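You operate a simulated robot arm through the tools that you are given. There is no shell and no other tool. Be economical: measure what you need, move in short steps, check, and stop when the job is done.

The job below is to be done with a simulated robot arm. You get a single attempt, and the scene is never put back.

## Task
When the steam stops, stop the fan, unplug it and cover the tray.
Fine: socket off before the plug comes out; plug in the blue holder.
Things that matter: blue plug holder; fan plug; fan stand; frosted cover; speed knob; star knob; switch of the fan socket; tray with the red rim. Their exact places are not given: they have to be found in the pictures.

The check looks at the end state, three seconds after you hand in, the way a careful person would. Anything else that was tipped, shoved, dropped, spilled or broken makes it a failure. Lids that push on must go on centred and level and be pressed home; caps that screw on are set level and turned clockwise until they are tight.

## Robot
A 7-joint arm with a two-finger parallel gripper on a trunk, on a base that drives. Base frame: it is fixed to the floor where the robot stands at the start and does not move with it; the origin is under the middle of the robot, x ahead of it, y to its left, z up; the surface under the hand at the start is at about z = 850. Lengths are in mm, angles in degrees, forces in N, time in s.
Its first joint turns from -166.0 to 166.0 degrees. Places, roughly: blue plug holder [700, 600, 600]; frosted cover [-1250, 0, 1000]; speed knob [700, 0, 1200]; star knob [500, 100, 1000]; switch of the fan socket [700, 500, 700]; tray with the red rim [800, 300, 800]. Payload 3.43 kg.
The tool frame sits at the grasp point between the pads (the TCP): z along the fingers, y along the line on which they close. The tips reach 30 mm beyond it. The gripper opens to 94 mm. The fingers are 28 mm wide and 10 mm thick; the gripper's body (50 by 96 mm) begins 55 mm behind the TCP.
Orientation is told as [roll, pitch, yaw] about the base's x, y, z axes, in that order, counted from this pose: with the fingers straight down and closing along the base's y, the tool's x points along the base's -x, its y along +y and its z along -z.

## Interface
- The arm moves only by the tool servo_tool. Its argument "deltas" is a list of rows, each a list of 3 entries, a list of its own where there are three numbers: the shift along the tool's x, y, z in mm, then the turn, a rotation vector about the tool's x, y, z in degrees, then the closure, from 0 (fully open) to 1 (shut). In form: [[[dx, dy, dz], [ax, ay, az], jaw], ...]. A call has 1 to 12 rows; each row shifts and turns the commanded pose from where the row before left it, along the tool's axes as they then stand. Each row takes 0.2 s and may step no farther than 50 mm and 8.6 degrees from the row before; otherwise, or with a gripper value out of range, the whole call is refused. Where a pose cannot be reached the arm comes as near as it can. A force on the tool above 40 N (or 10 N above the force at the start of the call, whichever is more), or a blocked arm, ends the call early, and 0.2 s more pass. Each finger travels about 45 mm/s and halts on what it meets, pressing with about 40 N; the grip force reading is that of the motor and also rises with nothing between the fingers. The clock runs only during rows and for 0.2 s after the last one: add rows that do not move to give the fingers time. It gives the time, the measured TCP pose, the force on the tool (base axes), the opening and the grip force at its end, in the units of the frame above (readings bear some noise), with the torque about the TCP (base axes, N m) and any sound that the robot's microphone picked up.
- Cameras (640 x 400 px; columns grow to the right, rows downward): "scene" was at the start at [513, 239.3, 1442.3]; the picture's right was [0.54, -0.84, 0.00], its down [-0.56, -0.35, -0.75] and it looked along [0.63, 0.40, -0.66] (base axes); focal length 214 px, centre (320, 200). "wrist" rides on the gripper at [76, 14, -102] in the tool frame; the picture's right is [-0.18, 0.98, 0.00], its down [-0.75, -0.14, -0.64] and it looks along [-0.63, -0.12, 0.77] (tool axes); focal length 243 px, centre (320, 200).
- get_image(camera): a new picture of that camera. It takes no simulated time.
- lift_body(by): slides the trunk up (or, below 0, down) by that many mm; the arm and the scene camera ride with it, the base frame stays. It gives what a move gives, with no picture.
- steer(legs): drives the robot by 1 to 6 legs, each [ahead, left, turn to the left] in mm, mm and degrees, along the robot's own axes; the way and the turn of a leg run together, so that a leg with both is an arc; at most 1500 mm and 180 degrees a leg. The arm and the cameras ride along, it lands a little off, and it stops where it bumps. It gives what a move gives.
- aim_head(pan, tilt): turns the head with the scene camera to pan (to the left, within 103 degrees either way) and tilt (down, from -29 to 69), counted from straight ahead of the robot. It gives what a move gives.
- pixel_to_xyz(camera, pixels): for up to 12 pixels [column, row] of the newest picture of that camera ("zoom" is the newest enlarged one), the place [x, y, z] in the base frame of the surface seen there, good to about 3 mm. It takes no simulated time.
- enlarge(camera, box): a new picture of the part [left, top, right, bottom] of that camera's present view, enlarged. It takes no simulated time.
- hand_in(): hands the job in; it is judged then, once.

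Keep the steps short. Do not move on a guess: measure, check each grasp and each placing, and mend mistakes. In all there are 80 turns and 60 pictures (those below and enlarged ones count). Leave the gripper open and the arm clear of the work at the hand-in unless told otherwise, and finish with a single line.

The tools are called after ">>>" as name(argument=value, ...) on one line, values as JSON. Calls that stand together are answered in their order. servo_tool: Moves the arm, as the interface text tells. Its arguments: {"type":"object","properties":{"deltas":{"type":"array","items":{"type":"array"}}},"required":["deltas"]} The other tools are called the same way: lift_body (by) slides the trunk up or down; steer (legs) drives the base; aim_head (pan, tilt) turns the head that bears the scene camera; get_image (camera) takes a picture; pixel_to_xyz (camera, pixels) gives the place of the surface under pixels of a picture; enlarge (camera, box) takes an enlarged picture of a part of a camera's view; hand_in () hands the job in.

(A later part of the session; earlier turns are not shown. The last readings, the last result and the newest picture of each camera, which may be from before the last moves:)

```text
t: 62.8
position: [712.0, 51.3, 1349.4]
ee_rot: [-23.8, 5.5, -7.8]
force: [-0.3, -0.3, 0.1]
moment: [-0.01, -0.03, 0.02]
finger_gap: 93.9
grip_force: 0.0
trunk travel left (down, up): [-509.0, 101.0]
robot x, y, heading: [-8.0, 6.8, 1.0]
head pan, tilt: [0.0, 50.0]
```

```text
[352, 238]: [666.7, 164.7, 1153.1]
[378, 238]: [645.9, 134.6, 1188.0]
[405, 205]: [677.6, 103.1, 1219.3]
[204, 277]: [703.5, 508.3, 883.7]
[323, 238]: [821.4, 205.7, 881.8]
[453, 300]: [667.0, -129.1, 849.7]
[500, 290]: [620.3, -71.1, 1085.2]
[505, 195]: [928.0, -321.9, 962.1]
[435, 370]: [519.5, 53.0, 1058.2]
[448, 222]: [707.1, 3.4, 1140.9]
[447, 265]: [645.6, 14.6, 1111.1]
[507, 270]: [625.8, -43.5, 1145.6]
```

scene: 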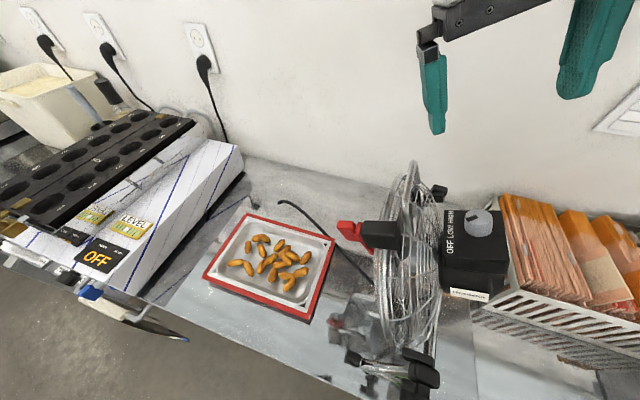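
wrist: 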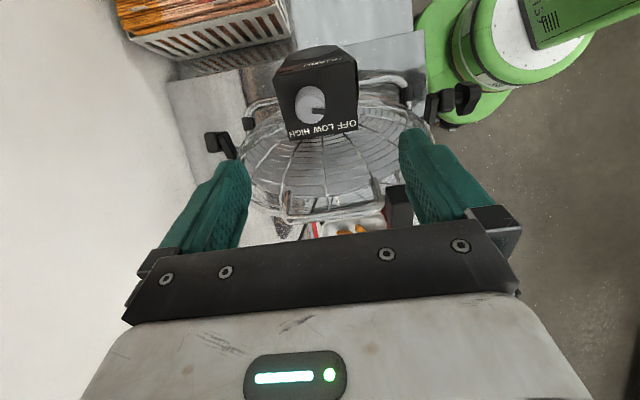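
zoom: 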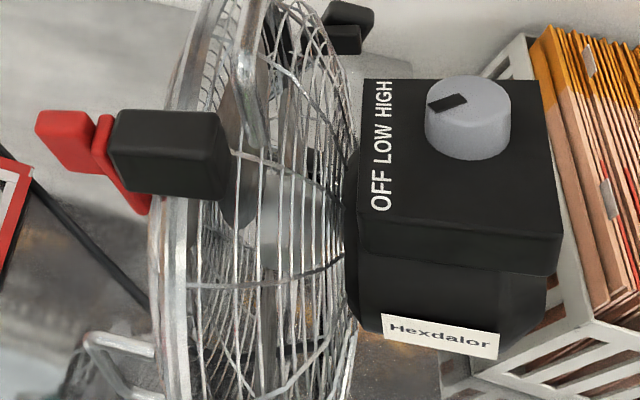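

Tray and basket are unmoved; the fan head only settled a few mm. Next the socket: drive back, turn to face the panel (heading −15.7°), shift left, and lower the trunk outside the bench edge.

>>> steer(legs=[[-450, 0, 0], [0, 0, -16.7], [0, 750, 0]])

>>> lift_body(by=-500)

>>> aim_head(pan=0, tilt=32)

>>> get_image(camera="scene")

```text
t: 70.2
position: [436.1, 558.0, 1348.6]
ee_rot: [-23.7, 5.5, -24.4]
force: [0.1, -0.4, -0.9]
moment: [0.05, 0.03, 0.03]
finger_gap: 94.1
grip_force: 0.1
trunk travel left (down, up): [-509.0, 101.0]
robot x, y, heading: [-267.8, 722.6, -15.7]
head pan, tilt: [0.0, 50.0]
```

```text
refused: -500 is not a number from -400 to 400
```

```text
t: 71.0
position: [437.0, 558.3, 1349.0]
ee_rot: [-23.8, 5.6, -24.4]
force: [0.6, 0.2, 0.0]
moment: [0.03, 0.01, -0.03]
finger_gap: 94.0
grip_force: 0.0
trunk travel left (down, up): [-509.0, 101.0]
robot x, y, heading: [-264.0, 718.6, -15.2]
head pan, tilt: [0.0, 32.0]
```

```text
22 pictures are left
```

scene: 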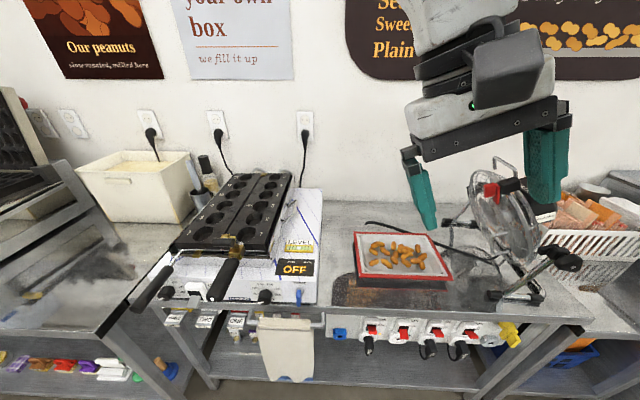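

Now lower 400 mm (hand is 180 mm clear of the bench edge) and rotate the tool to point horizontally at the panel, jaws closing.

>>> lift_body(by=-400)

>>> servo_tool(deltas=[[[0, 0, 0], [-2.045, -7.985, 1.055], 0], [[0, 0, 0], [-2.045, -7.985, 1.055], 0], [[0, 0, 0], [-2.045, -7.985, 1.055], 0], [[0, 0, 0], [-2.045, -7.985, 1.055], 0.2], [[0, 0, 0], [-2.045, -7.985, 1.055], 0.4], [[0, 0, 0], [-2.045, -7.985, 1.055], 0.6], [[0, 0, 0], [-2.045, -7.985, 1.055], 0.8], [[0, 0, 0], [-2.045, -7.985, 1.055], 1], [[0, 0, 0], [-2.045, -7.985, 1.055], 1], [[0, 0, 0], [-2.045, -7.985, 1.055], 1], [[0, 0, 0], [-2.045, -7.985, 1.055], 1], [[0, 0, 0], [-2.045, -7.985, 1.055], 1]])

>>> servo_tool(deltas=[[[40, 0, 0], [0, 0, 0], 1], [[40, 0, 0], [0, 0, 0], 1], [[40, 0, 0], [0, 0, 0], 1], [[40, 0, 0], [0, 0, 0], 1], [[40, 0, 0], [0, 0, 0], 1], [[20, 0, 0], [0, 0, 0], 1], [[0, 0, 0], [0, 0, 0], 1]])

>>> get_image(camera="wrist")

>>> get_image(camera="scene")

```text
t: 74.8
position: [436.8, 557.9, 949.0]
ee_rot: [-23.7, 5.6, -24.4]
force: [0.0, 0.2, -0.6]
moment: [-0.03, -0.05, 0.04]
finger_gap: 93.8
grip_force: 0.1
trunk travel left (down, up): [-109.0, 501.0]
robot x, y, heading: [-267.2, 718.7, -15.5]
head pan, tilt: [0.0, 32.0]
```

```text
t: 77.4
position: [518.5, 604.3, 966.2]
ee_rot: [-122.1, -89.8, 106.7]
force: [-0.1, -0.4, 0.3]
moment: [-0.01, 0.01, 0.01]
finger_gap: 0.0
grip_force: 32.7
out of reach, approached as far as the arm can: row 6, 7, 8, 9, 10
trunk travel left (down, up): [-109.0, 501.0]
robot x, y, heading: [-266.1, 718.0, -15.6]
head pan, tilt: [0.0, 32.0]
```

```text
t: 79.0
position: [518.8, 602.2, 745.3]
ee_rot: [-119.5, -89.9, 103.9]
force: [0.2, -0.9, 0.4]
moment: [0.01, 0.0, 0.0]
finger_gap: 0.0
grip_force: 33.0
trunk travel left (down, up): [-109.0, 501.0]
robot x, y, heading: [-266.8, 718.0, -15.6]
head pan, tilt: [0.0, 32.0]
```

```text
21 pictures are left
```

wrist: 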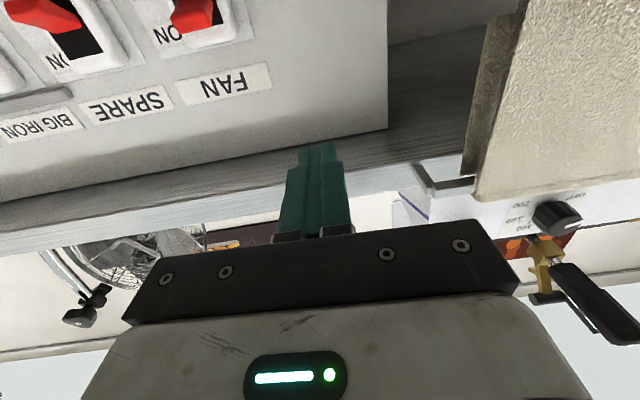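

```text
20 pictures are left
```

scene: 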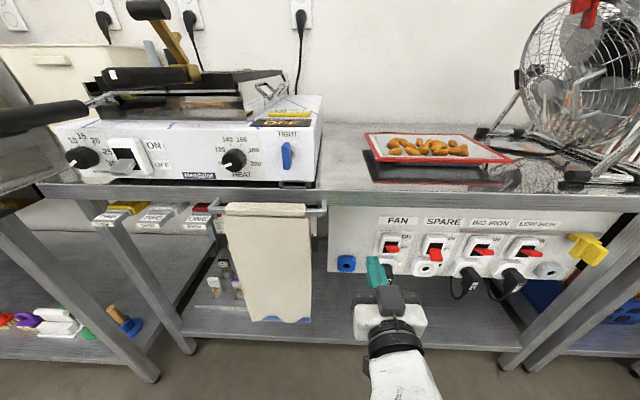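

Tool is horizontal. Measure the panel features in the scene view.

>>> pixel_to_xyz(camera="scene", pixels=[[391, 247], [391, 243], [391, 251], [383, 248], [399, 247], [346, 264], [350, 230], [420, 232], [560, 235], [434, 250], [300, 270], [340, 200]])

>>> enlarge(camera="scene", box=[325, 200, 485, 300])

```text
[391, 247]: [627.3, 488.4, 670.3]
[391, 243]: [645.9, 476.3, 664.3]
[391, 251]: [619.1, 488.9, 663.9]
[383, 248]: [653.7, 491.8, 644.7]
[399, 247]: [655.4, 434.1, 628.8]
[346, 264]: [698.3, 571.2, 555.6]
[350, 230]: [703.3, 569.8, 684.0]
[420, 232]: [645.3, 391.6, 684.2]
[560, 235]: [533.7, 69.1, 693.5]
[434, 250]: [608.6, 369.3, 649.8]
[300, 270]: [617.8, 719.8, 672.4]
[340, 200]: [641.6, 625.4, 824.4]
```

```text
4.00 times, centred on (405, 250) of scene
```

zoom: 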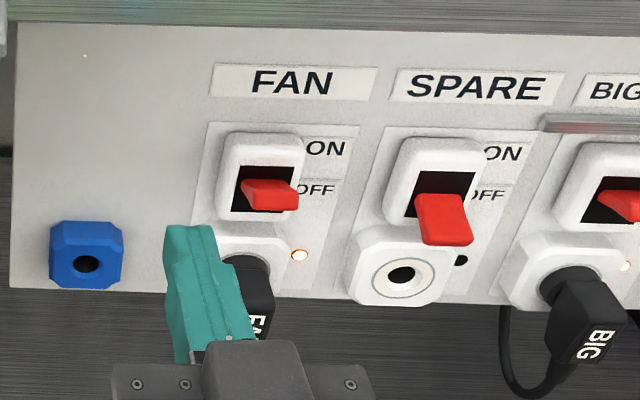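

Panel normal is actually −18.7°. FAN lever centreline ≈(670,472) on the panel, tip ≈(623,488,667). Go to a standoff above lever height, aligned.

>>> servo_tool(deltas=[[[20, -38.2, 15.4], [0, 0, 0], 1], [[20, -38.3, 15.4], [0, 0, 0], 1], [[0, 0, 0], [3, 0, 0], 1], [[0, 0, 0], [0, 0, 0], 1]])

>>> get_image(camera="wrist")

```text
t: 80.0
position: [526.5, 521.1, 706.1]
ee_rot: [-141.0, -89.9, 122.3]
force: [-0.1, 0.8, 0.3]
moment: [0.0, -0.03, 0.02]
finger_gap: 0.0
grip_force: 33.2
trunk travel left (down, up): [-109.0, 501.0]
robot x, y, heading: [-263.6, 720.8, -15.6]
head pan, tilt: [0.0, 32.0]
```

```text
18 pictures are left
```

wrist: 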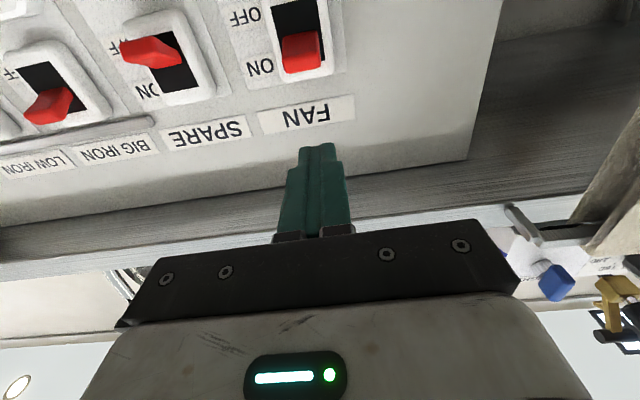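

>>> pixel_to_xyz(camera="wrist", pixels=[[287, 50], [315, 50], [300, 38], [300, 68], [300, 55], [285, 85], [250, 100]])

```text
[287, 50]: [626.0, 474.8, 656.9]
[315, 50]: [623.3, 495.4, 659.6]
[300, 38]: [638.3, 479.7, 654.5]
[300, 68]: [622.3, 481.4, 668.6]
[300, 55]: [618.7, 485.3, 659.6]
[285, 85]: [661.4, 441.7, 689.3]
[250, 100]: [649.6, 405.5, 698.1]
```

Lever spans y 474–495, top z≈669. Advance 93 mm above it, then press down in small steps.

>>> servo_tool(deltas=[[[0, -4, 33], [0, 0, 0], 1], [[0, 0, 30], [0, 0, 0], 1], [[0, 0, 30], [0, 0, 0], 1], [[0, 0, 0], [0, 0, 0], 1]])

>>> servo_tool(deltas=[[[10, 0, 0], [0, 0, 0], 1], [[8, 0, 0], [0, 0, 0], 1], [[6, 0, 0], [0, 0, 0], 1], [[6, 0, 0], [0, 0, 0], 1], [[6, 0, 0], [0, 0, 0], 1], [[4, 0, 0], [0, 0, 0], 1]])

```text
t: 81.0
position: [614.3, 489.1, 706.4]
ee_rot: [-164.2, -89.9, 145.5]
force: [0.2, -0.7, -0.2]
moment: [0.02, 0.0, 0.01]
finger_gap: 0.0
grip_force: 32.8
trunk travel left (down, up): [-109.0, 501.0]
robot x, y, heading: [-267.6, 717.5, -15.6]
head pan, tilt: [0.0, 32.0]
```

```text
t: 82.4
position: [614.5, 489.4, 665.3]
ee_rot: [-114.7, -90.0, 96.0]
force: [0.3, -0.6, -0.3]
moment: [0.02, 0.01, -0.01]
finger_gap: 0.2
grip_force: 33.1
trunk travel left (down, up): [-109.0, 501.0]
robot x, y, heading: [-270.9, 717.4, -15.4]
head pan, tilt: [0.0, 32.0]
```

>>> enlarge(camera="wrist", box=[160, 0, 480, 200])

```text
2.00 times, centred on (320, 100) of wrist
```

zoom: 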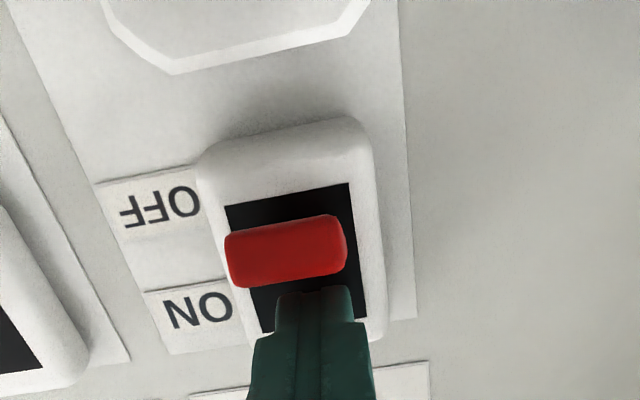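

Fingers touch the lever's top. Continue down.

>>> servo_tool(deltas=[[[5, 0, 0], [0, 0, 0], 1], [[5, 0, 0], [0, 0, 0], 1], [[5, 0, 0], [0, 0, 0], 1], [[5, 0, 0], [0, 0, 0], 1], [[0, 0, 0], [0, 0, 0], 1]])

>>> enlarge(camera="wrist", box=[160, 0, 480, 200])

```text
t: 83.2
position: [615.2, 488.1, 663.4]
ee_rot: [-175.4, -88.4, 157.0]
force: [-7.3, 1.8, 9.9]
moment: [-0.04, -0.15, 0.0]
finger_gap: 0.4
grip_force: 32.3
trunk travel left (down, up): [-109.0, 501.0]
robot x, y, heading: [-266.0, 721.2, -15.7]
head pan, tilt: [0.0, 32.0]
stopped in row 4: the force on the tool passed its limit at 43 N (the readings are from after the stop); the commanded pose is now the measured one
```

```text
2.00 times, centred on (320, 100) of wrist
```

zoom: 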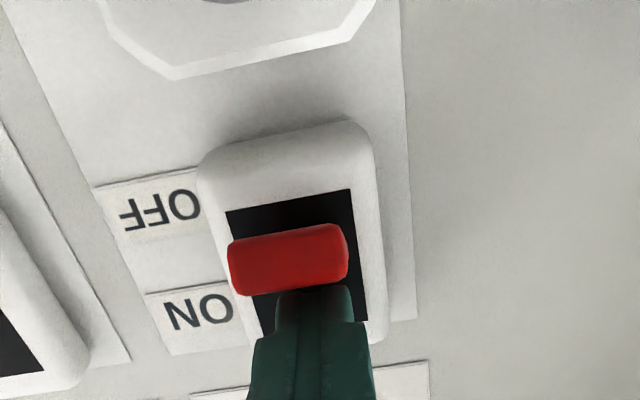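

The press peaked at 43 N too near the lever's root. Lift, retract 13 mm to push nearer the lever's tip, press again.

>>> servo_tool(deltas=[[[-12, 0, 0], [0, 0, 0], 1], [[0, 0, -13], [0, 0, 0], 1], [[6, 0, 0], [0, 0, 0], 1], [[6, 0, 0], [0, 0, 0], 1], [[5, 0, 0], [0, 0, 0], 1], [[5, 0, 0], [0, 0, 0], 1], [[5, 0, 0], [0, 0, 0], 1], [[5, 0, 0], [0, 0, 0], 1], [[4, 0, 0], [0, 0, 0], 1], [[0, 0, 0], [0, 0, 0], 1]])

>>> enlarge(camera="wrist", box=[160, 0, 480, 200])

```text
t: 84.9
position: [602.2, 493.8, 657.7]
ee_rot: [-176.3, -87.3, 158.1]
force: [-8.4, 2.5, 10.1]
moment: [-0.01, -0.2, -0.13]
finger_gap: 0.0
grip_force: 33.6
trunk travel left (down, up): [-109.0, 501.0]
robot x, y, heading: [-267.5, 718.4, -15.4]
head pan, tilt: [0.0, 32.0]
stopped in row 8: the force on the tool passed its limit at 43 N (the readings are from after the stop); the commanded pose is now the measured one
```

```text
2.00 times, centred on (320, 100) of wrist
```

zoom: 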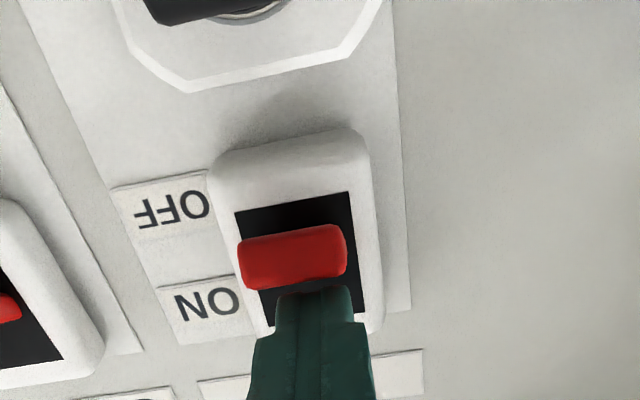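

The reaction slants outward, so the lever may already be down. Back off and look at the lamp and lever.

>>> servo_tool(deltas=[[[-10, 0, 0], [0, 0, 0], 1], [[0, 0, -40], [0, 0, 0], 1], [[0, 0, -40], [0, 0, 0], 0.5], [[0, 50, -10], [0, 0, 0], 0.2], [[0, 50, 0], [0, 0, 0], 0], [[0, 0, 0], [0, 0, 0], 0]])

>>> enlarge(camera="scene", box=[325, 200, 485, 300])

```text
refused: row 4 steps farther than a row can; nothing moved
```

```text
4.00 times, centred on (405, 250) of scene
```

zoom: 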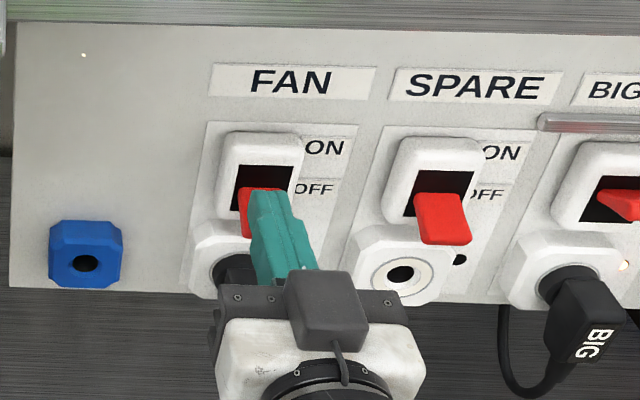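

The lever now sits down like SPARE's OFF lever. Back off, open the jaws, and drop toward plug height for a wrist look.

>>> servo_tool(deltas=[[[-10, 0, 0], [0, 0, 0], 1], [[0, 0, -40], [0, 0, 0], 1], [[0, 0, -40], [0, 0, 0], 0.5], [[0, 0, -30], [0, 0, 0], 0.2], [[35, 0, 0], [0, 0, 0], 0], [[35, 0, 0], [0, 0, 0], 0], [[0, 0, 0], [0, 0, 0], 0]])

>>> get_image(camera="wrist")

>>> enlarge(camera="scene", box=[325, 200, 485, 300])

```text
t: 86.5
position: [503.4, 526.6, 591.9]
ee_rot: [-176.2, -87.6, 158.1]
force: [-0.5, 0.0, 1.3]
moment: [0.03, 0.02, 0.0]
finger_gap: 94.1
grip_force: 0.1
trunk travel left (down, up): [-109.0, 501.0]
robot x, y, heading: [-269.1, 722.0, -15.3]
head pan, tilt: [0.0, 32.0]
```

```text
13 pictures are left
```

wrist: 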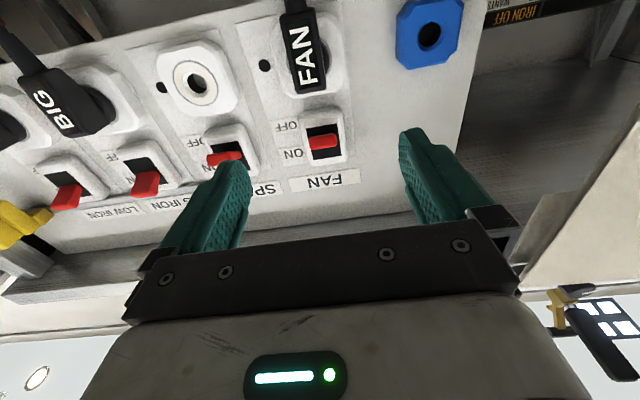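

```text
4.00 times, centred on (405, 250) of scene
```

zoom: 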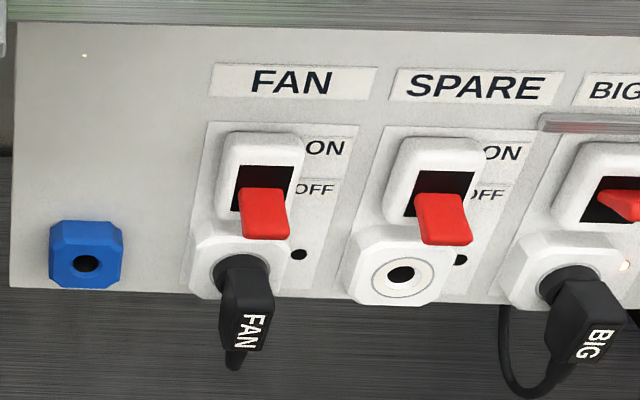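

Switch is OFF and its lamp is dark. Measure the plug and blue holder.

>>> pixel_to_xyz(camera="wrist", pixels=[[302, 60], [287, 50], [318, 45], [302, 90], [302, 20], [295, 5], [324, 60], [411, 36], [429, 63], [430, 25], [450, 40], [198, 78]])

>>> pixel_to_xyz(camera="zoom", pixels=[[245, 280], [265, 290], [250, 330], [225, 290], [240, 262], [70, 262], [110, 262], [86, 240], [86, 282], [86, 264], [234, 362], [400, 274]])

```text
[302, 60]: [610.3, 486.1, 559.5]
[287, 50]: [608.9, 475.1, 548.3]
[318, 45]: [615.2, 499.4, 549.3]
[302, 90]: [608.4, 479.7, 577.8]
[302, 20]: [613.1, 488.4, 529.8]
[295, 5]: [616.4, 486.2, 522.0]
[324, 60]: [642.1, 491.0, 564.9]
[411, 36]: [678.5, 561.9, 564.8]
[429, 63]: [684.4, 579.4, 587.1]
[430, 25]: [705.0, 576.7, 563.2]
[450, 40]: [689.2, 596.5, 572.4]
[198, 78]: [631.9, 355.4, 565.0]
```

```text
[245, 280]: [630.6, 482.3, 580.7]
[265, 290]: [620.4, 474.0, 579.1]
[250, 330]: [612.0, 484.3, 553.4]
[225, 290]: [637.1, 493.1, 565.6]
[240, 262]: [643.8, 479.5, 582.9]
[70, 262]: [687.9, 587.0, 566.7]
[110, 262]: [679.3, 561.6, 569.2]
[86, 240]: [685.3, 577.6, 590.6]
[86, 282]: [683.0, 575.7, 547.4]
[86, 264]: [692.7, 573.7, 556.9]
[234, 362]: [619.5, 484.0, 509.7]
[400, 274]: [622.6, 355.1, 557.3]
```

Need socket centre vs holder centre precisely. Query the octagon edges from the wrist view.

>>> pixel_to_xyz(camera="wrist", pixels=[[160, 70], [235, 88], [190, 48], [200, 112], [343, 55], [272, 80], [310, 97], [400, 35], [459, 20], [415, 66], [445, 60], [405, 60]])

>>> pixel_to_xyz(camera="zoom", pixels=[[354, 265], [445, 270], [400, 240], [395, 300], [195, 255], [283, 255], [240, 230], [205, 292], [54, 255], [120, 250], [86, 226], [86, 286]])

```text
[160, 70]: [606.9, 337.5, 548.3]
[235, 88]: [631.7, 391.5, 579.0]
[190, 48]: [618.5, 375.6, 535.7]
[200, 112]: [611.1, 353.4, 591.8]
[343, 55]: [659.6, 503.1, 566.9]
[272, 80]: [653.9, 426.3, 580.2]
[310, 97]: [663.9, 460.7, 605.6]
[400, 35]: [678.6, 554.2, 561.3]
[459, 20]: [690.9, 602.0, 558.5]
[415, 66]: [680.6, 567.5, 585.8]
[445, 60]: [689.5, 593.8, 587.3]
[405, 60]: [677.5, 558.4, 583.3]
```

```text
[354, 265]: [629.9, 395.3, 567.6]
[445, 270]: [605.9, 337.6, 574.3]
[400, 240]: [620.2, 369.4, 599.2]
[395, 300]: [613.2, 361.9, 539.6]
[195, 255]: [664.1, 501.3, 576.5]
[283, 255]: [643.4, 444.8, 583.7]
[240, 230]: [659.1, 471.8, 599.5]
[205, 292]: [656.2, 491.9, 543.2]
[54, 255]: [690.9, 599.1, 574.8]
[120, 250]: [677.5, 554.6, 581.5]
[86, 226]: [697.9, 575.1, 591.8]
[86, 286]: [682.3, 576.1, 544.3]
```

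Panel coordinates: FAN socket at t≈658.5, holder at t≈766 (Δ≈107.8), same height (z≈568), holder face ≈4.5 mm nearer. Level the tool, align and advance around the plug (jaws open), stopping short first.

>>> servo_tool(deltas=[[[0, 0, 0], [0.6, 2.4, 0], 0], [[30, -1.8, 0], [0, 0, 0], 0], [[0, 0, 40], [0, 0, 0], 0], [[0, 0, 30], [0, 0, 0], 0], [[0, 0, 0], [0, 0, 0], 0]])

>>> get_image(camera="wrist")

```text
t: 87.7
position: [567.3, 501.5, 560.9]
ee_rot: [-77.0, -89.8, 58.0]
force: [0.8, 0.5, 0.4]
moment: [0.01, 0.01, -0.03]
finger_gap: 94.1
grip_force: 0.1
trunk travel left (down, up): [-109.0, 501.0]
robot x, y, heading: [-270.6, 722.3, -15.6]
head pan, tilt: [0.0, 32.0]
```

```text
11 pictures are left
```

wrist: 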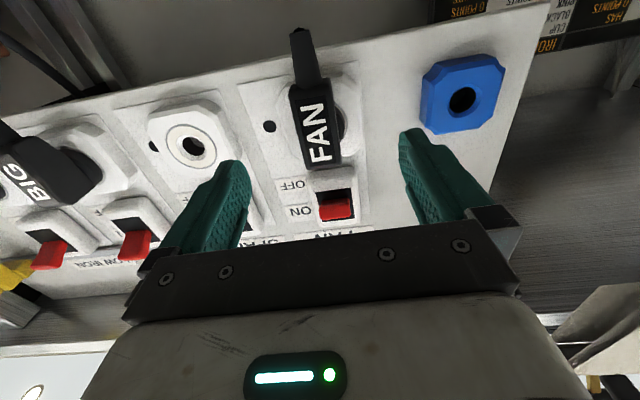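

>>> pixel_to_xyz(camera="wrist", pixels=[[296, 110], [332, 110], [315, 90], [318, 160], [318, 135], [315, 170], [425, 100], [497, 90], [460, 130], [448, 62], [463, 68], [188, 148]])

```text
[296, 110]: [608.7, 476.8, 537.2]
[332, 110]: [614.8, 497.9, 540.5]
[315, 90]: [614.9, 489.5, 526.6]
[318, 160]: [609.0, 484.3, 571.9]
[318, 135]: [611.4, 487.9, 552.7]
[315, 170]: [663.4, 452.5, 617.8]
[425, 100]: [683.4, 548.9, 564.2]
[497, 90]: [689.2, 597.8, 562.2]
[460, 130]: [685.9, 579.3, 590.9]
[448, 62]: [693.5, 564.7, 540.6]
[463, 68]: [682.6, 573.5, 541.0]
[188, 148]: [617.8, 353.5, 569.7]
```

Plug centred within 1 mm of the tool. Advance 54 mm, then close gently.

>>> servo_tool(deltas=[[[0, 1, 27], [0, 0, 0], 0], [[0, 0, 27], [0, 0, 0], 0.1], [[0, 0, 0], [0, 0, 0], 0.4], [[0, 0, 0], [0, 0, 0], 0.55], [[0, 0, 0], [0, 0, 0], 0.65], [[0, 0, 0], [0, 0, 0], 0.72], [[0, 0, 0], [0, 0, 0], 0.76], [[0, 0, 0], [0, 0, 0], 0.8], [[0, 0, 0], [0, 0, 0], 0.8]])

```text
t: 89.7
position: [616.1, 484.3, 561.3]
ee_rot: [-83.1, -89.8, 64.2]
force: [4.1, 2.4, -0.9]
moment: [0.0, 0.05, 0.12]
finger_gap: 36.4
grip_force: 39.4
trunk travel left (down, up): [-109.0, 501.0]
robot x, y, heading: [-264.9, 718.9, -15.2]
head pan, tilt: [0.0, 32.0]
```

Gripped (36 mm, 39 N). Pull straight out.

>>> servo_tool(deltas=[[[0, 0, 0], [0, 0, 0], 1], [[0, 0, -5], [0, 0, 0], 1], [[0, 0, -8], [0, 0, 0], 1], [[0, 0, -10], [0, 0, 0], 1], [[0, 0, -15], [0, 0, 0], 1], [[0, 0, -20], [0, 0, 0], 1], [[0, 0, 0], [0, 0, 0], 1]])

>>> get_image(camera="wrist")

```text
t: 91.3
position: [562.7, 503.9, 561.0]
ee_rot: [-81.9, -89.8, 62.9]
force: [0.3, 0.2, 0.2]
moment: [0.03, 0.02, 0.02]
finger_gap: 36.5
grip_force: 40.6
trunk travel left (down, up): [-109.0, 501.0]
robot x, y, heading: [-272.5, 718.4, -15.5]
head pan, tilt: [0.0, 32.0]
```

```text
10 pictures are left
```

wrist: 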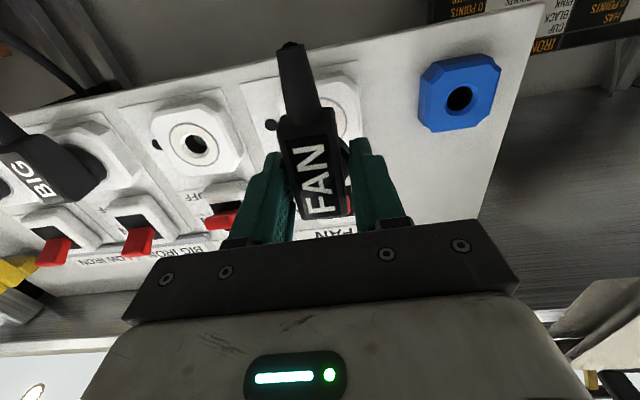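

Plug is out. Measure holder, SPARE and FAN sockets from this view.

>>> pixel_to_xyz(camera="wrist", pixels=[[422, 105], [498, 88], [460, 60], [462, 128], [440, 97], [480, 95], [459, 80], [461, 117], [360, 110], [355, 85], [152, 130], [240, 155]])

>>> pixel_to_xyz(camera="wrist", pixels=[[175, 140], [213, 145], [195, 123], [195, 163], [190, 98], [200, 182], [343, 135], [335, 82], [357, 135]])

```text
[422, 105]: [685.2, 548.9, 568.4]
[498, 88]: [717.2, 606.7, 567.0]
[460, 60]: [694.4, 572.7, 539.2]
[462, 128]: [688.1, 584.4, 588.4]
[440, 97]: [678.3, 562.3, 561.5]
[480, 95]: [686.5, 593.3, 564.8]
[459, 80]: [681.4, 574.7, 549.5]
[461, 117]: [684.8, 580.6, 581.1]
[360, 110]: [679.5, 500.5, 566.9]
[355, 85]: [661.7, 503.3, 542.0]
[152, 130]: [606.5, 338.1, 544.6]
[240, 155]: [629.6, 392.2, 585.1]
```

```text
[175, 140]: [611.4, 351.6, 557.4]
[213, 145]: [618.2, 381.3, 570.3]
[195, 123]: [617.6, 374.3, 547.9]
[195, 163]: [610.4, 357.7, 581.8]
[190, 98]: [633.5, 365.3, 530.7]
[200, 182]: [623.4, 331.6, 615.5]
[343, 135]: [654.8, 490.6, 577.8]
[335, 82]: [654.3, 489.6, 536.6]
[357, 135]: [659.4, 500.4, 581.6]
```

Holder hole is 108.5 mm left of FAN socket, same height. Shift left and check from the wrist view before inserting.

>>> servo_tool(deltas=[[[0, 35.9, 0], [0, 0, 0], 1], [[0, 35.9, 0], [0, 0, 0], 1], [[0, 35.9, 0], [0, 0, 0], 1], [[0, 0, 10], [0, 0, 0], 1], [[0, 0, 0], [0, 0, 0], 1]])

>>> enlarge(camera="scene", box=[310, 230, 430, 305])

```text
t: 92.5
position: [607.7, 601.6, 560.3]
ee_rot: [-84.7, -89.9, 65.8]
force: [-0.1, 0.3, 0.3]
moment: [-0.03, 0.02, -0.03]
finger_gap: 36.2
grip_force: 40.3
trunk travel left (down, up): [-109.0, 501.0]
robot x, y, heading: [-268.1, 718.7, -15.7]
head pan, tilt: [0.0, 32.0]
```

```text
5.33 times, centred on (370, 268) of scene
```

zoom: 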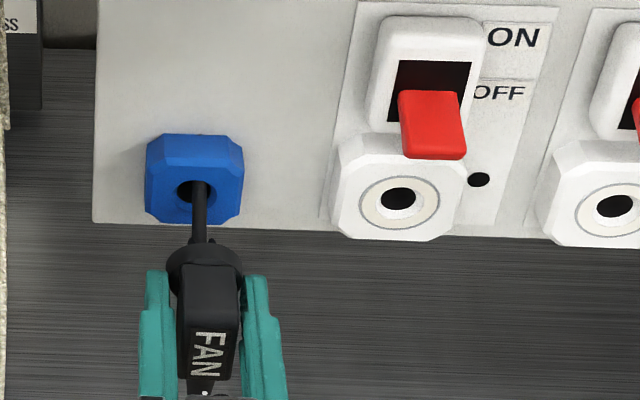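

The pin is visible, pointing at the hole. Measure pin and hole.

>>> pixel_to_xyz(camera="zoom", pixels=[[199, 190], [200, 200], [200, 220], [200, 235], [165, 190], [230, 190], [190, 170], [188, 212], [397, 178], [397, 220], [365, 200], [432, 200]])

```text
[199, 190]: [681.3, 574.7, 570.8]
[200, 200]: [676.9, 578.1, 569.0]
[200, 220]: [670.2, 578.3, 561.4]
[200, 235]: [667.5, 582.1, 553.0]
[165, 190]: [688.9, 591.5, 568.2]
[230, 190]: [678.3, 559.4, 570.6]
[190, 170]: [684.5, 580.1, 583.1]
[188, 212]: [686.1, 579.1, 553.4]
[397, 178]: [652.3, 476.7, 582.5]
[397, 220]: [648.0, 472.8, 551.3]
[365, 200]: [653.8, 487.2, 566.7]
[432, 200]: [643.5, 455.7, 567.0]
```

Pin is ~4 mm right of the hole's centre. Shift left 3.7 mm and advance slowly with force watch.

>>> servo_tool(deltas=[[[0, 3.7, 0], [0, 0, 0], 1], [[0, 0, 4], [0, 0, 0], 1], [[0, 0, 4], [0, 0, 0], 1], [[0, 0, 4], [0, 0, 0], 1], [[0, 0, 0], [0, 0, 0], 1]])

>>> enlarge(camera="scene", box=[310, 230, 430, 305])

```text
t: 93.7
position: [620.1, 601.5, 560.4]
ee_rot: [-79.1, -89.8, 60.0]
force: [0.2, -0.6, 0.4]
moment: [-0.01, 0.01, 0.0]
finger_gap: 36.3
grip_force: 39.9
trunk travel left (down, up): [-109.0, 501.0]
robot x, y, heading: [-267.4, 719.2, -15.3]
head pan, tilt: [0.0, 32.0]
```

```text
5.33 times, centred on (370, 268) of scene
```

zoom: 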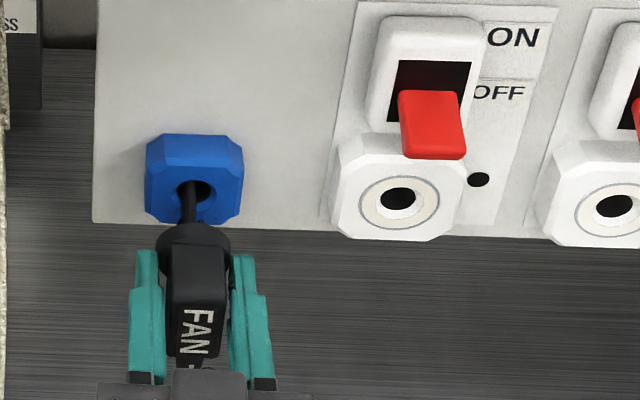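

Pin is entering; hole now reads centred ~3 mm to its right. Shift −2.7 mm and push home slowly.

>>> servo_tool(deltas=[[[0, -2.7, 0], [0, 0, 0], 1], [[0, 0, 5], [0, 0, 0], 1], [[0, 0, 5], [0, 0, 0], 1], [[0, 0, 5], [0, 0, 0], 1], [[0, 0, 5], [0, 0, 0], 1], [[0, 0, 5], [0, 0, 0], 1], [[0, 0, 3], [0, 0, 0], 1], [[0, 0, 0], [0, 0, 0], 1]])

```text
t: 95.5
position: [645.6, 592.4, 560.9]
ee_rot: [-80.5, -89.9, 61.5]
force: [-0.3, -0.2, -0.5]
moment: [-0.01, 0.02, -0.02]
finger_gap: 36.3
grip_force: 40.1
trunk travel left (down, up): [-109.0, 501.0]
robot x, y, heading: [-267.8, 722.5, -15.5]
head pan, tilt: [0.0, 32.0]
```

>>> servo_tool(deltas=[[[0, 0, 2], [0, 0, 0], 1], [[0, 0, 2], [0, 0, 0], 1], [[0, 0, 2], [0, 0, 0], 1], [[0, 0, 2], [0, 0, 0], 1], [[0, 0, 0], [0, 0, 0], 1]])

>>> enlarge(camera="scene", box=[310, 230, 430, 305])

```text
t: 96.4
position: [649.5, 589.4, 560.3]
ee_rot: [-98.1, -89.7, 79.3]
force: [-9.9, 2.6, 1.9]
moment: [-0.01, -0.07, -0.02]
finger_gap: 36.2
grip_force: 40.1
trunk travel left (down, up): [-109.0, 501.0]
robot x, y, heading: [-268.9, 716.7, -15.6]
head pan, tilt: [0.0, 32.0]
stopped in row 4: the force on the tool passed its limit at 43 N (the readings are from after the stop); the commanded pose is now the measured one
```

```text
5.33 times, centred on (370, 268) of scene
```

zoom: 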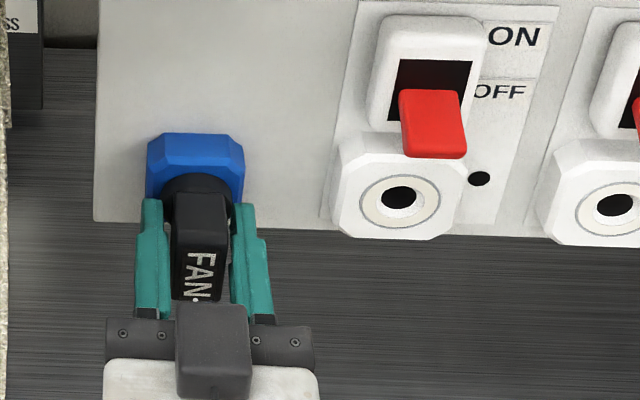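

Plug seated flush in the blue holder. Open and retreat 150 mm.

>>> servo_tool(deltas=[[[0, 0, 0], [0, 0, 0], 0.5], [[0, 0, 0], [0, 0, 0], 0.3], [[0, 0, 0], [0, 0, 0], 0.2], [[0, 0, 0], [0, 0, 0], 0.2], [[0, 0, -30], [0, 0, 0], 0.2], [[0, 0, -40], [0, 0, 0], 0.2], [[0, 0, -40], [0, 0, 0], 0], [[0, 0, -40], [0, 0, 0], 0], [[0, 0, 0], [0, 0, 0], 0]])

>>> enlarge(camera="scene", box=[300, 200, 620, 320])

```text
t: 98.4
position: [508.7, 637.7, 561.0]
ee_rot: [-75.7, -89.8, 56.9]
force: [0.1, -0.7, -0.6]
moment: [0.01, 0.03, -0.02]
finger_gap: 94.2
grip_force: 0.1
trunk travel left (down, up): [-109.0, 501.0]
robot x, y, heading: [-270.7, 722.6, -15.6]
head pan, tilt: [0.0, 32.0]
```

```text
2.00 times, centred on (460, 260) of scene
```

zoom: 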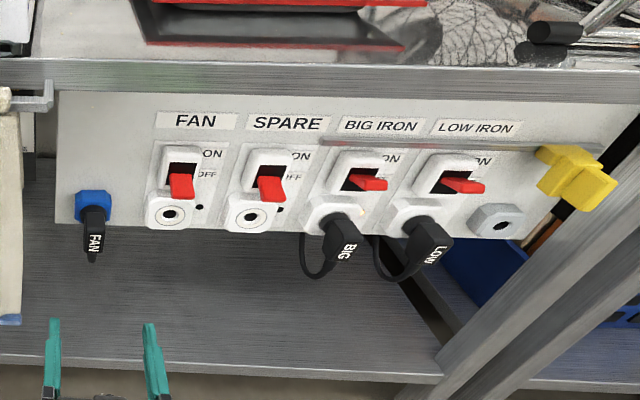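

Plug stays in the holder; switch OFF. Turn the tool down, raise trunk, yaw 90°, back away.

>>> servo_tool(deltas=[[[0, 0, -40], [0, 8.2, 0], 0], [[0, 0, -20], [0, 8.2, 0], 0], [[0, 0, 0], [0, 8.2, 0], 0], [[0, 0, 0], [0, 8.2, 0], 0], [[0, 0, 0], [0, 8.2, 0], 0], [[0, 0, 0], [0, 8.2, 0], 0], [[0, 0, 0], [0, 8.2, 0], 0], [[0, 0, 0], [0, 8.2, 0], 0], [[0, 0, 0], [0, 8.2, 0], 0], [[0, 0, 0], [0, 8.2, 0], 0], [[0, 0, 0], [0, 8.2, 0], 0], [[0, 0, 0], [0, 0, 0], 0]])

>>> lift_body(by=400)

>>> servo_tool(deltas=[[[0, 0, -30], [0, 0, 8.2], 0], [[0, 0, -30], [0, 0, 8.2], 0], [[0, 0, -30], [0, 0, 8.2], 0], [[0, 0, -30], [0, 0, 8.2], 0], [[0, 0, -30], [0, 0, 8.2], 0], [[0, 0, -30], [0, 0, 8.2], 0], [[0, 0, -20], [0, 0, 8.2], 0], [[0, 0, 0], [0, 0, 8.2], 0], [[0, 0, 0], [0, 0, 8.2], 0], [[0, 0, 0], [0, 0, 8.2], 0], [[0, 0, 0], [0, 0, 8.0], 0], [[0, 0, 0], [0, 0, 0], 0]])

```text
t: 101.0
position: [452.1, 657.4, 563.4]
ee_rot: [-0.2, 0.3, -18.9]
force: [-0.1, 0.3, 0.2]
moment: [-0.01, -0.01, 0.0]
finger_gap: 94.1
grip_force: 0.1
trunk travel left (down, up): [-109.0, 501.0]
robot x, y, heading: [-272.7, 720.9, -15.7]
head pan, tilt: [0.0, 32.0]
```

```text
t: 104.8
position: [452.5, 658.2, 962.3]
ee_rot: [-0.2, 0.2, -18.9]
force: [-0.2, 0.6, -0.1]
moment: [0.01, 0.0, 0.06]
finger_gap: 94.0
grip_force: 0.1
trunk travel left (down, up): [-509.0, 101.0]
robot x, y, heading: [-268.6, 718.0, -15.7]
head pan, tilt: [0.0, 32.0]
```

```text
t: 107.4
position: [452.4, 658.2, 1102.5]
ee_rot: [-0.2, -0.3, -109.0]
force: [0.0, 1.4, -0.7]
moment: [-0.01, -0.02, -0.01]
finger_gap: 93.8
grip_force: 0.1
out of reach, approached as far as the arm can: row 5, 6, 7
trunk travel left (down, up): [-509.0, 101.0]
robot x, y, heading: [-271.1, 718.4, -15.7]
head pan, tilt: [0.0, 32.0]
```

Raise 100 mm more, drive right to the rear-turn spot, turn to the rear bench, and look.

>>> lift_body(by=100)

>>> steer(legs=[[0, -860, 0], [0, 0, 179.4]])

>>> aim_head(pan=0, tilt=42)

>>> get_image(camera="scene")

```text
t: 108.7
position: [451.9, 657.2, 1203.1]
ee_rot: [-0.1, -0.2, -108.9]
force: [-0.1, 0.2, -0.2]
moment: [0.01, 0.03, 0.01]
finger_gap: 94.0
grip_force: 0.0
trunk travel left (down, up): [-609.0, 1.0]
robot x, y, heading: [-268.7, 719.4, -15.5]
head pan, tilt: [0.0, 32.0]
```

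```text
t: 120.7
position: [-1220.7, -63.8, 1201.5]
ee_rot: [-0.1, -0.3, 72.4]
force: [0.0, -0.5, 0.2]
moment: [0.01, -0.03, 0.0]
finger_gap: 94.1
grip_force: 0.0
trunk travel left (down, up): [-609.0, 1.0]
robot x, y, heading: [-498.2, -109.1, 166.0]
head pan, tilt: [0.0, 32.0]
```

```text
t: 121.4
position: [-1221.8, -63.5, 1202.3]
ee_rot: [-0.1, -0.4, 72.4]
force: [0.0, -0.8, -0.2]
moment: [-0.01, 0.04, 0.03]
finger_gap: 94.0
grip_force: 0.1
trunk travel left (down, up): [-609.0, 1.0]
robot x, y, heading: [-501.2, -107.9, 165.9]
head pan, tilt: [0.0, 42.0]
```

```text
5 pictures are left
```

scene: 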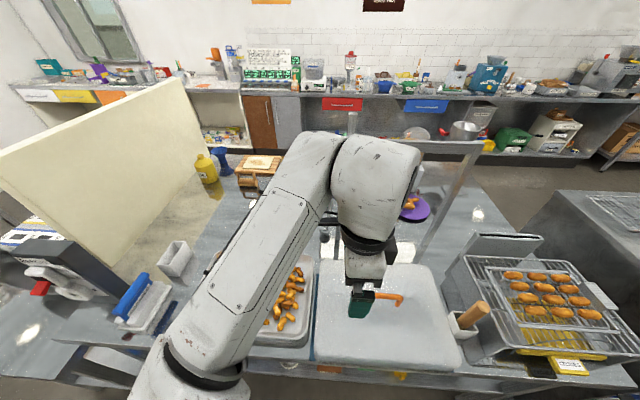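

Tool yaw 72.4° matches the handle. Measure the handle here.

>>> pixel_to_xyz(camera="scene", pixels=[[380, 296], [388, 297], [396, 298], [402, 297], [402, 303], [425, 266], [463, 362], [318, 358], [392, 297], [384, 299]])

>>> get_image(camera="wrist")

```text
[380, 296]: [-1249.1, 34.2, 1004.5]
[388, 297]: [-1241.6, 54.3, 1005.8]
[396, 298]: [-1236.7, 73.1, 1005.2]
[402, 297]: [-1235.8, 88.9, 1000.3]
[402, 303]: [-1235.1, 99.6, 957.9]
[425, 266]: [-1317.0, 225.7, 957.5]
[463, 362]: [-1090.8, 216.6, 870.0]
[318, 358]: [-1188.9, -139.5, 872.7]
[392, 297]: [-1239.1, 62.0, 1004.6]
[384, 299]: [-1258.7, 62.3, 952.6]
```

```text
4 pictures are left
```

wrist: 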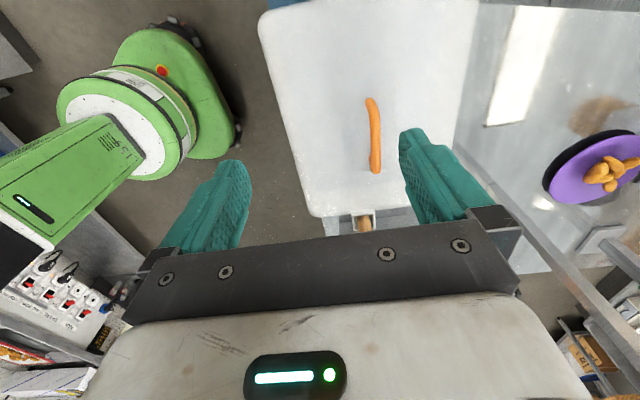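

>>> pixel_to_xyz(camera="wrist", pixels=[[370, 102], [373, 135], [376, 167], [264, 30], [310, 212], [283, 120], [470, 80], [455, 170], [370, 5], [340, 210], [420, 206], [350, 120]])

```text
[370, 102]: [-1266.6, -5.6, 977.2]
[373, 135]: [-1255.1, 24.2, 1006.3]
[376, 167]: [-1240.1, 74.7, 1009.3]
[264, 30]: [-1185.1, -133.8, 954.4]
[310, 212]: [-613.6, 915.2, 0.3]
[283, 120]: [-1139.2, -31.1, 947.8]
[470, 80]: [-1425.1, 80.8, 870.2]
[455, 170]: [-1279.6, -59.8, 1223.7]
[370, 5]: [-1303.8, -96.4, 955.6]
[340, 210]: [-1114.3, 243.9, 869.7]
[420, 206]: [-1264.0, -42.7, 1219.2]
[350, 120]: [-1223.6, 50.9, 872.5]
```

Handle centre ≈(-1247,42), top z≈1008, tool yaw matches. Move over it, descend to z 1001, close.

>>> servo_tool(deltas=[[[-46.6, 0, 0], [0, 0, 0], 0], [[-46.7, 0, 0], [0, 0, 0], 0], [[0, 28, 0], [0, 0, 0], 0], [[0, 28.1, 0], [0, 0, 0], 0.2], [[0, 0, 45], [0, 0, 0], 0.3], [[0, 0, 45], [0, 0, 0], 0.3], [[0, 0, 45], [0, 0, 0], 0.3], [[0, 0, 35], [0, 0, 0], 0.3], [[0, 0, 31], [0, 0, 0], 0.3], [[0, 0, 0], [0, 0, 0], 0.3]])

>>> servo_tool(deltas=[[[0, 0, 0], [0, 0, 0], 0.5], [[0, 0, 0], [0, 0, 0], 0.6], [[0, 0, 0], [0, 0, 0], 0.7], [[0, 0, 0], [0, 0, 0], 0.78], [[0, 0, 0], [0, 0, 0], 0.84], [[0, 0, 0], [0, 0, 0], 0.9], [[0, 0, 0], [0, 0, 0], 1], [[0, 0, 0], [0, 0, 0], 1]])

```text
t: 123.6
position: [-1246.7, 44.7, 1000.0]
ee_rot: [-0.1, -0.3, 72.4]
force: [-0.6, 0.2, 1.2]
moment: [-0.02, 0.0, -0.01]
finger_gap: 65.7
grip_force: 0.0
trunk travel left (down, up): [-609.0, 1.0]
robot x, y, heading: [-499.5, -110.9, 165.7]
head pan, tilt: [0.0, 42.0]
```

```text
t: 125.4
position: [-1246.8, 45.6, 1000.8]
ee_rot: [-0.2, -0.4, 72.4]
force: [-1.9, -0.6, 0.8]
moment: [-0.13, 0.08, -0.26]
finger_gap: 17.7
grip_force: 39.8
trunk travel left (down, up): [-609.0, 1.0]
robot x, y, heading: [-495.6, -106.0, 165.8]
head pan, tilt: [0.0, 42.0]
```

Handle gripped (17.7 mm, 40 N). Lift 180 mm slowly and check the load.

>>> servo_tool(deltas=[[[0, 0, -10], [0, 0, 0], 1], [[0, 0, -15], [0, 0, 0], 1], [[0, 0, -20], [0, 0, 0], 1], [[0, 0, -25], [0, 0, 0], 1], [[0, 0, -30], [0, 0, 0], 1], [[0, 0, -40], [0, 0, 0], 1], [[0, 0, -40], [0, 0, 0], 1], [[0, 0, 0], [0, 0, 0], 1]])

```text
t: 127.2
position: [-1244.5, 43.4, 1180.2]
ee_rot: [-0.1, -0.3, 72.4]
force: [0.9, -0.4, -3.1]
moment: [0.0, -0.03, -0.01]
finger_gap: 17.8
grip_force: 39.4
trunk travel left (down, up): [-609.0, 1.0]
robot x, y, heading: [-498.8, -109.5, 165.8]
head pan, tilt: [0.0, 42.0]
```

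Load ≈0.3 kg and balanced. Raise 60 mm more, then turn back by the same clear way and translate to the tray, staying short of the bench.

>>> servo_tool(deltas=[[[0, 0, -30], [0, 0, 0], 1], [[0, 0, -30], [0, 0, 0], 1], [[0, 0, 0], [0, 0, 0], 1]])

>>> steer(legs=[[-30, 0, 0], [0, 0, -90], [0, 0, -91.1], [-100, 0, 0], [0, 730, 0]])

>>> aim_head(pan=0, tilt=38)

>>> get_image(camera="scene")

```text
t: 128.0
position: [-1245.6, 41.5, 1204.4]
ee_rot: [0.0, -0.4, 72.3]
force: [1.1, -0.4, -2.9]
moment: [-0.02, -0.01, 0.02]
finger_gap: 17.5
grip_force: 39.7
out of reach, approached as far as the arm can: row 1, 2
trunk travel left (down, up): [-609.0, 1.0]
robot x, y, heading: [-496.7, -109.2, 165.9]
head pan, tilt: [0.0, 42.0]
```

```text
t: 140.8
position: [368.3, 444.8, 1202.4]
ee_rot: [-0.1, -0.4, -108.8]
force: [0.3, 0.3, -3.3]
moment: [0.02, 0.0, 0.01]
finger_gap: 17.8
grip_force: 40.3
trunk travel left (down, up): [-609.0, 1.0]
robot x, y, heading: [-377.7, 610.1, -15.4]
head pan, tilt: [0.0, 42.0]
```

```text
t: 141.5
position: [367.7, 444.1, 1204.2]
ee_rot: [0.0, -0.4, -108.9]
force: [-0.6, 0.9, -3.8]
moment: [0.03, 0.0, -0.02]
finger_gap: 18.0
grip_force: 39.9
trunk travel left (down, up): [-609.0, 1.0]
robot x, y, heading: [-375.0, 612.7, -15.3]
head pan, tilt: [0.0, 38.0]
```

```text
3 pictures are left
```

scene: 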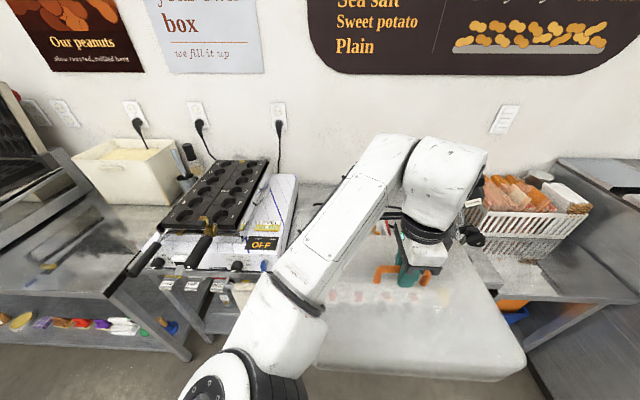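

The cover hides the tray. Turn right 35° so the tray comes into view left of the arm, and measure its rim precisely.

>>> steer(legs=[[0, 0, -35]])

>>> aim_head(pan=20, tilt=33)

>>> get_image(camera="scene")

```text
t: 143.6
position: [135.0, 44.0, 1204.3]
ee_rot: [0.0, -0.4, -144.4]
force: [0.4, -0.8, -2.6]
moment: [-0.01, 0.01, 0.0]
finger_gap: 17.8
grip_force: 40.0
trunk travel left (down, up): [-609.0, 1.0]
robot x, y, heading: [-373.6, 610.9, -50.9]
head pan, tilt: [0.0, 38.0]
```

```text
t: 144.4
position: [135.0, 42.3, 1204.0]
ee_rot: [0.0, -0.5, -144.4]
force: [-0.6, -0.1, -3.6]
moment: [-0.01, -0.01, 0.02]
finger_gap: 17.8
grip_force: 39.8
trunk travel left (down, up): [-609.0, 1.0]
robot x, y, heading: [-374.2, 611.7, -51.0]
head pan, tilt: [20.0, 33.0]
```

```text
2 pictures are left
```

scene: 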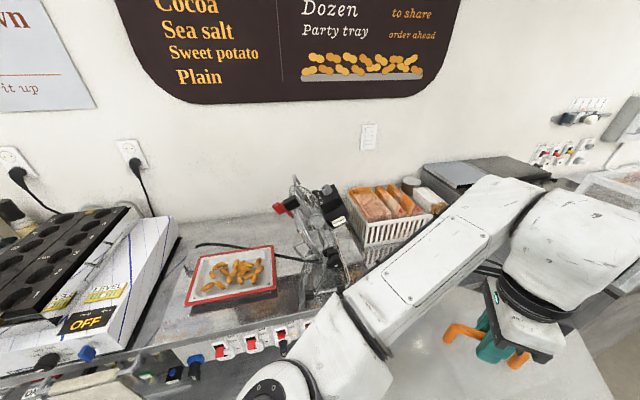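

Tray visible at (185–277, 246–305). Measure the rim; the cover (bottom) is also visible at right.

>>> pixel_to_xyz(camera="scene", pixels=[[187, 303], [198, 258], [271, 247], [275, 290], [230, 297], [210, 300], [255, 293], [235, 252], [215, 255], [274, 268], [192, 280], [253, 249]])

>>> pixel_to_xyz(camera="scene", pixels=[[230, 298], [230, 299], [274, 258], [275, 280], [273, 275], [190, 288], [195, 268], [225, 254], [245, 251], [200, 302], [245, 295], [265, 291]])

```text
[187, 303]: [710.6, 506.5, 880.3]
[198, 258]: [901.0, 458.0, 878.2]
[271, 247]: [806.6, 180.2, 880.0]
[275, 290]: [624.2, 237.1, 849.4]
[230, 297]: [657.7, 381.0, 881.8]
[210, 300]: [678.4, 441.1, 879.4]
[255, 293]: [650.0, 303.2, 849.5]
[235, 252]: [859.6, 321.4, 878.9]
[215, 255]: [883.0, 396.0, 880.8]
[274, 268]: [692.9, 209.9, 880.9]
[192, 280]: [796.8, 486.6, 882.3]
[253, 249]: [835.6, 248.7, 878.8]
```

```text
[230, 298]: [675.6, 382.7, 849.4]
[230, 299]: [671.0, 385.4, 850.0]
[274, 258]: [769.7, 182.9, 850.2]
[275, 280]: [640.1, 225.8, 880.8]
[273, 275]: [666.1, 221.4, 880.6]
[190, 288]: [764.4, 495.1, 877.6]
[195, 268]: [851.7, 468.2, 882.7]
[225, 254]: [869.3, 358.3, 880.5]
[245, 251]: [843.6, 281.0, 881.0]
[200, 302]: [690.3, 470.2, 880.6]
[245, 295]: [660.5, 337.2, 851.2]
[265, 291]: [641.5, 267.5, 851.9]
```

Tray rim: z≈880.5, centre ≈(758.6,342.7), long axis at 71.5°, ~294×218 mm. Turn back and drive ahead so the cover comes over the tray at height.

>>> steer(legs=[[0, 0, 35.3], [250, 4, 0]])

>>> aim_head(pan=0, tilt=55)

```text
t: 147.9
position: [614.2, 390.0, 1203.8]
ee_rot: [0.1, -0.5, -108.4]
force: [1.1, 0.0, -2.9]
moment: [-0.02, 0.0, 0.03]
finger_gap: 17.6
grip_force: 40.1
trunk travel left (down, up): [-609.0, 1.0]
robot x, y, heading: [-129.3, 552.2, -14.7]
head pan, tilt: [20.0, 33.0]
```

```text
t: 148.8
position: [613.7, 390.7, 1203.0]
ee_rot: [0.0, -0.6, -108.3]
force: [-0.3, -0.3, -2.8]
moment: [0.0, 0.01, -0.04]
finger_gap: 17.9
grip_force: 39.8
trunk travel left (down, up): [-609.0, 1.0]
robot x, y, heading: [-128.5, 546.9, -14.9]
head pan, tilt: [0.0, 55.0]
```

>>> steer(legs=[[152, -9, 0]])

```text
t: 150.2
position: [759.7, 343.9, 1203.4]
ee_rot: [0.0, -0.5, -108.3]
force: [0.5, -0.3, -3.2]
moment: [0.03, -0.03, 0.01]
finger_gap: 17.8
grip_force: 40.0
trunk travel left (down, up): [-609.0, 1.0]
robot x, y, heading: [11.6, 505.1, -14.8]
head pan, tilt: [0.0, 55.0]
```

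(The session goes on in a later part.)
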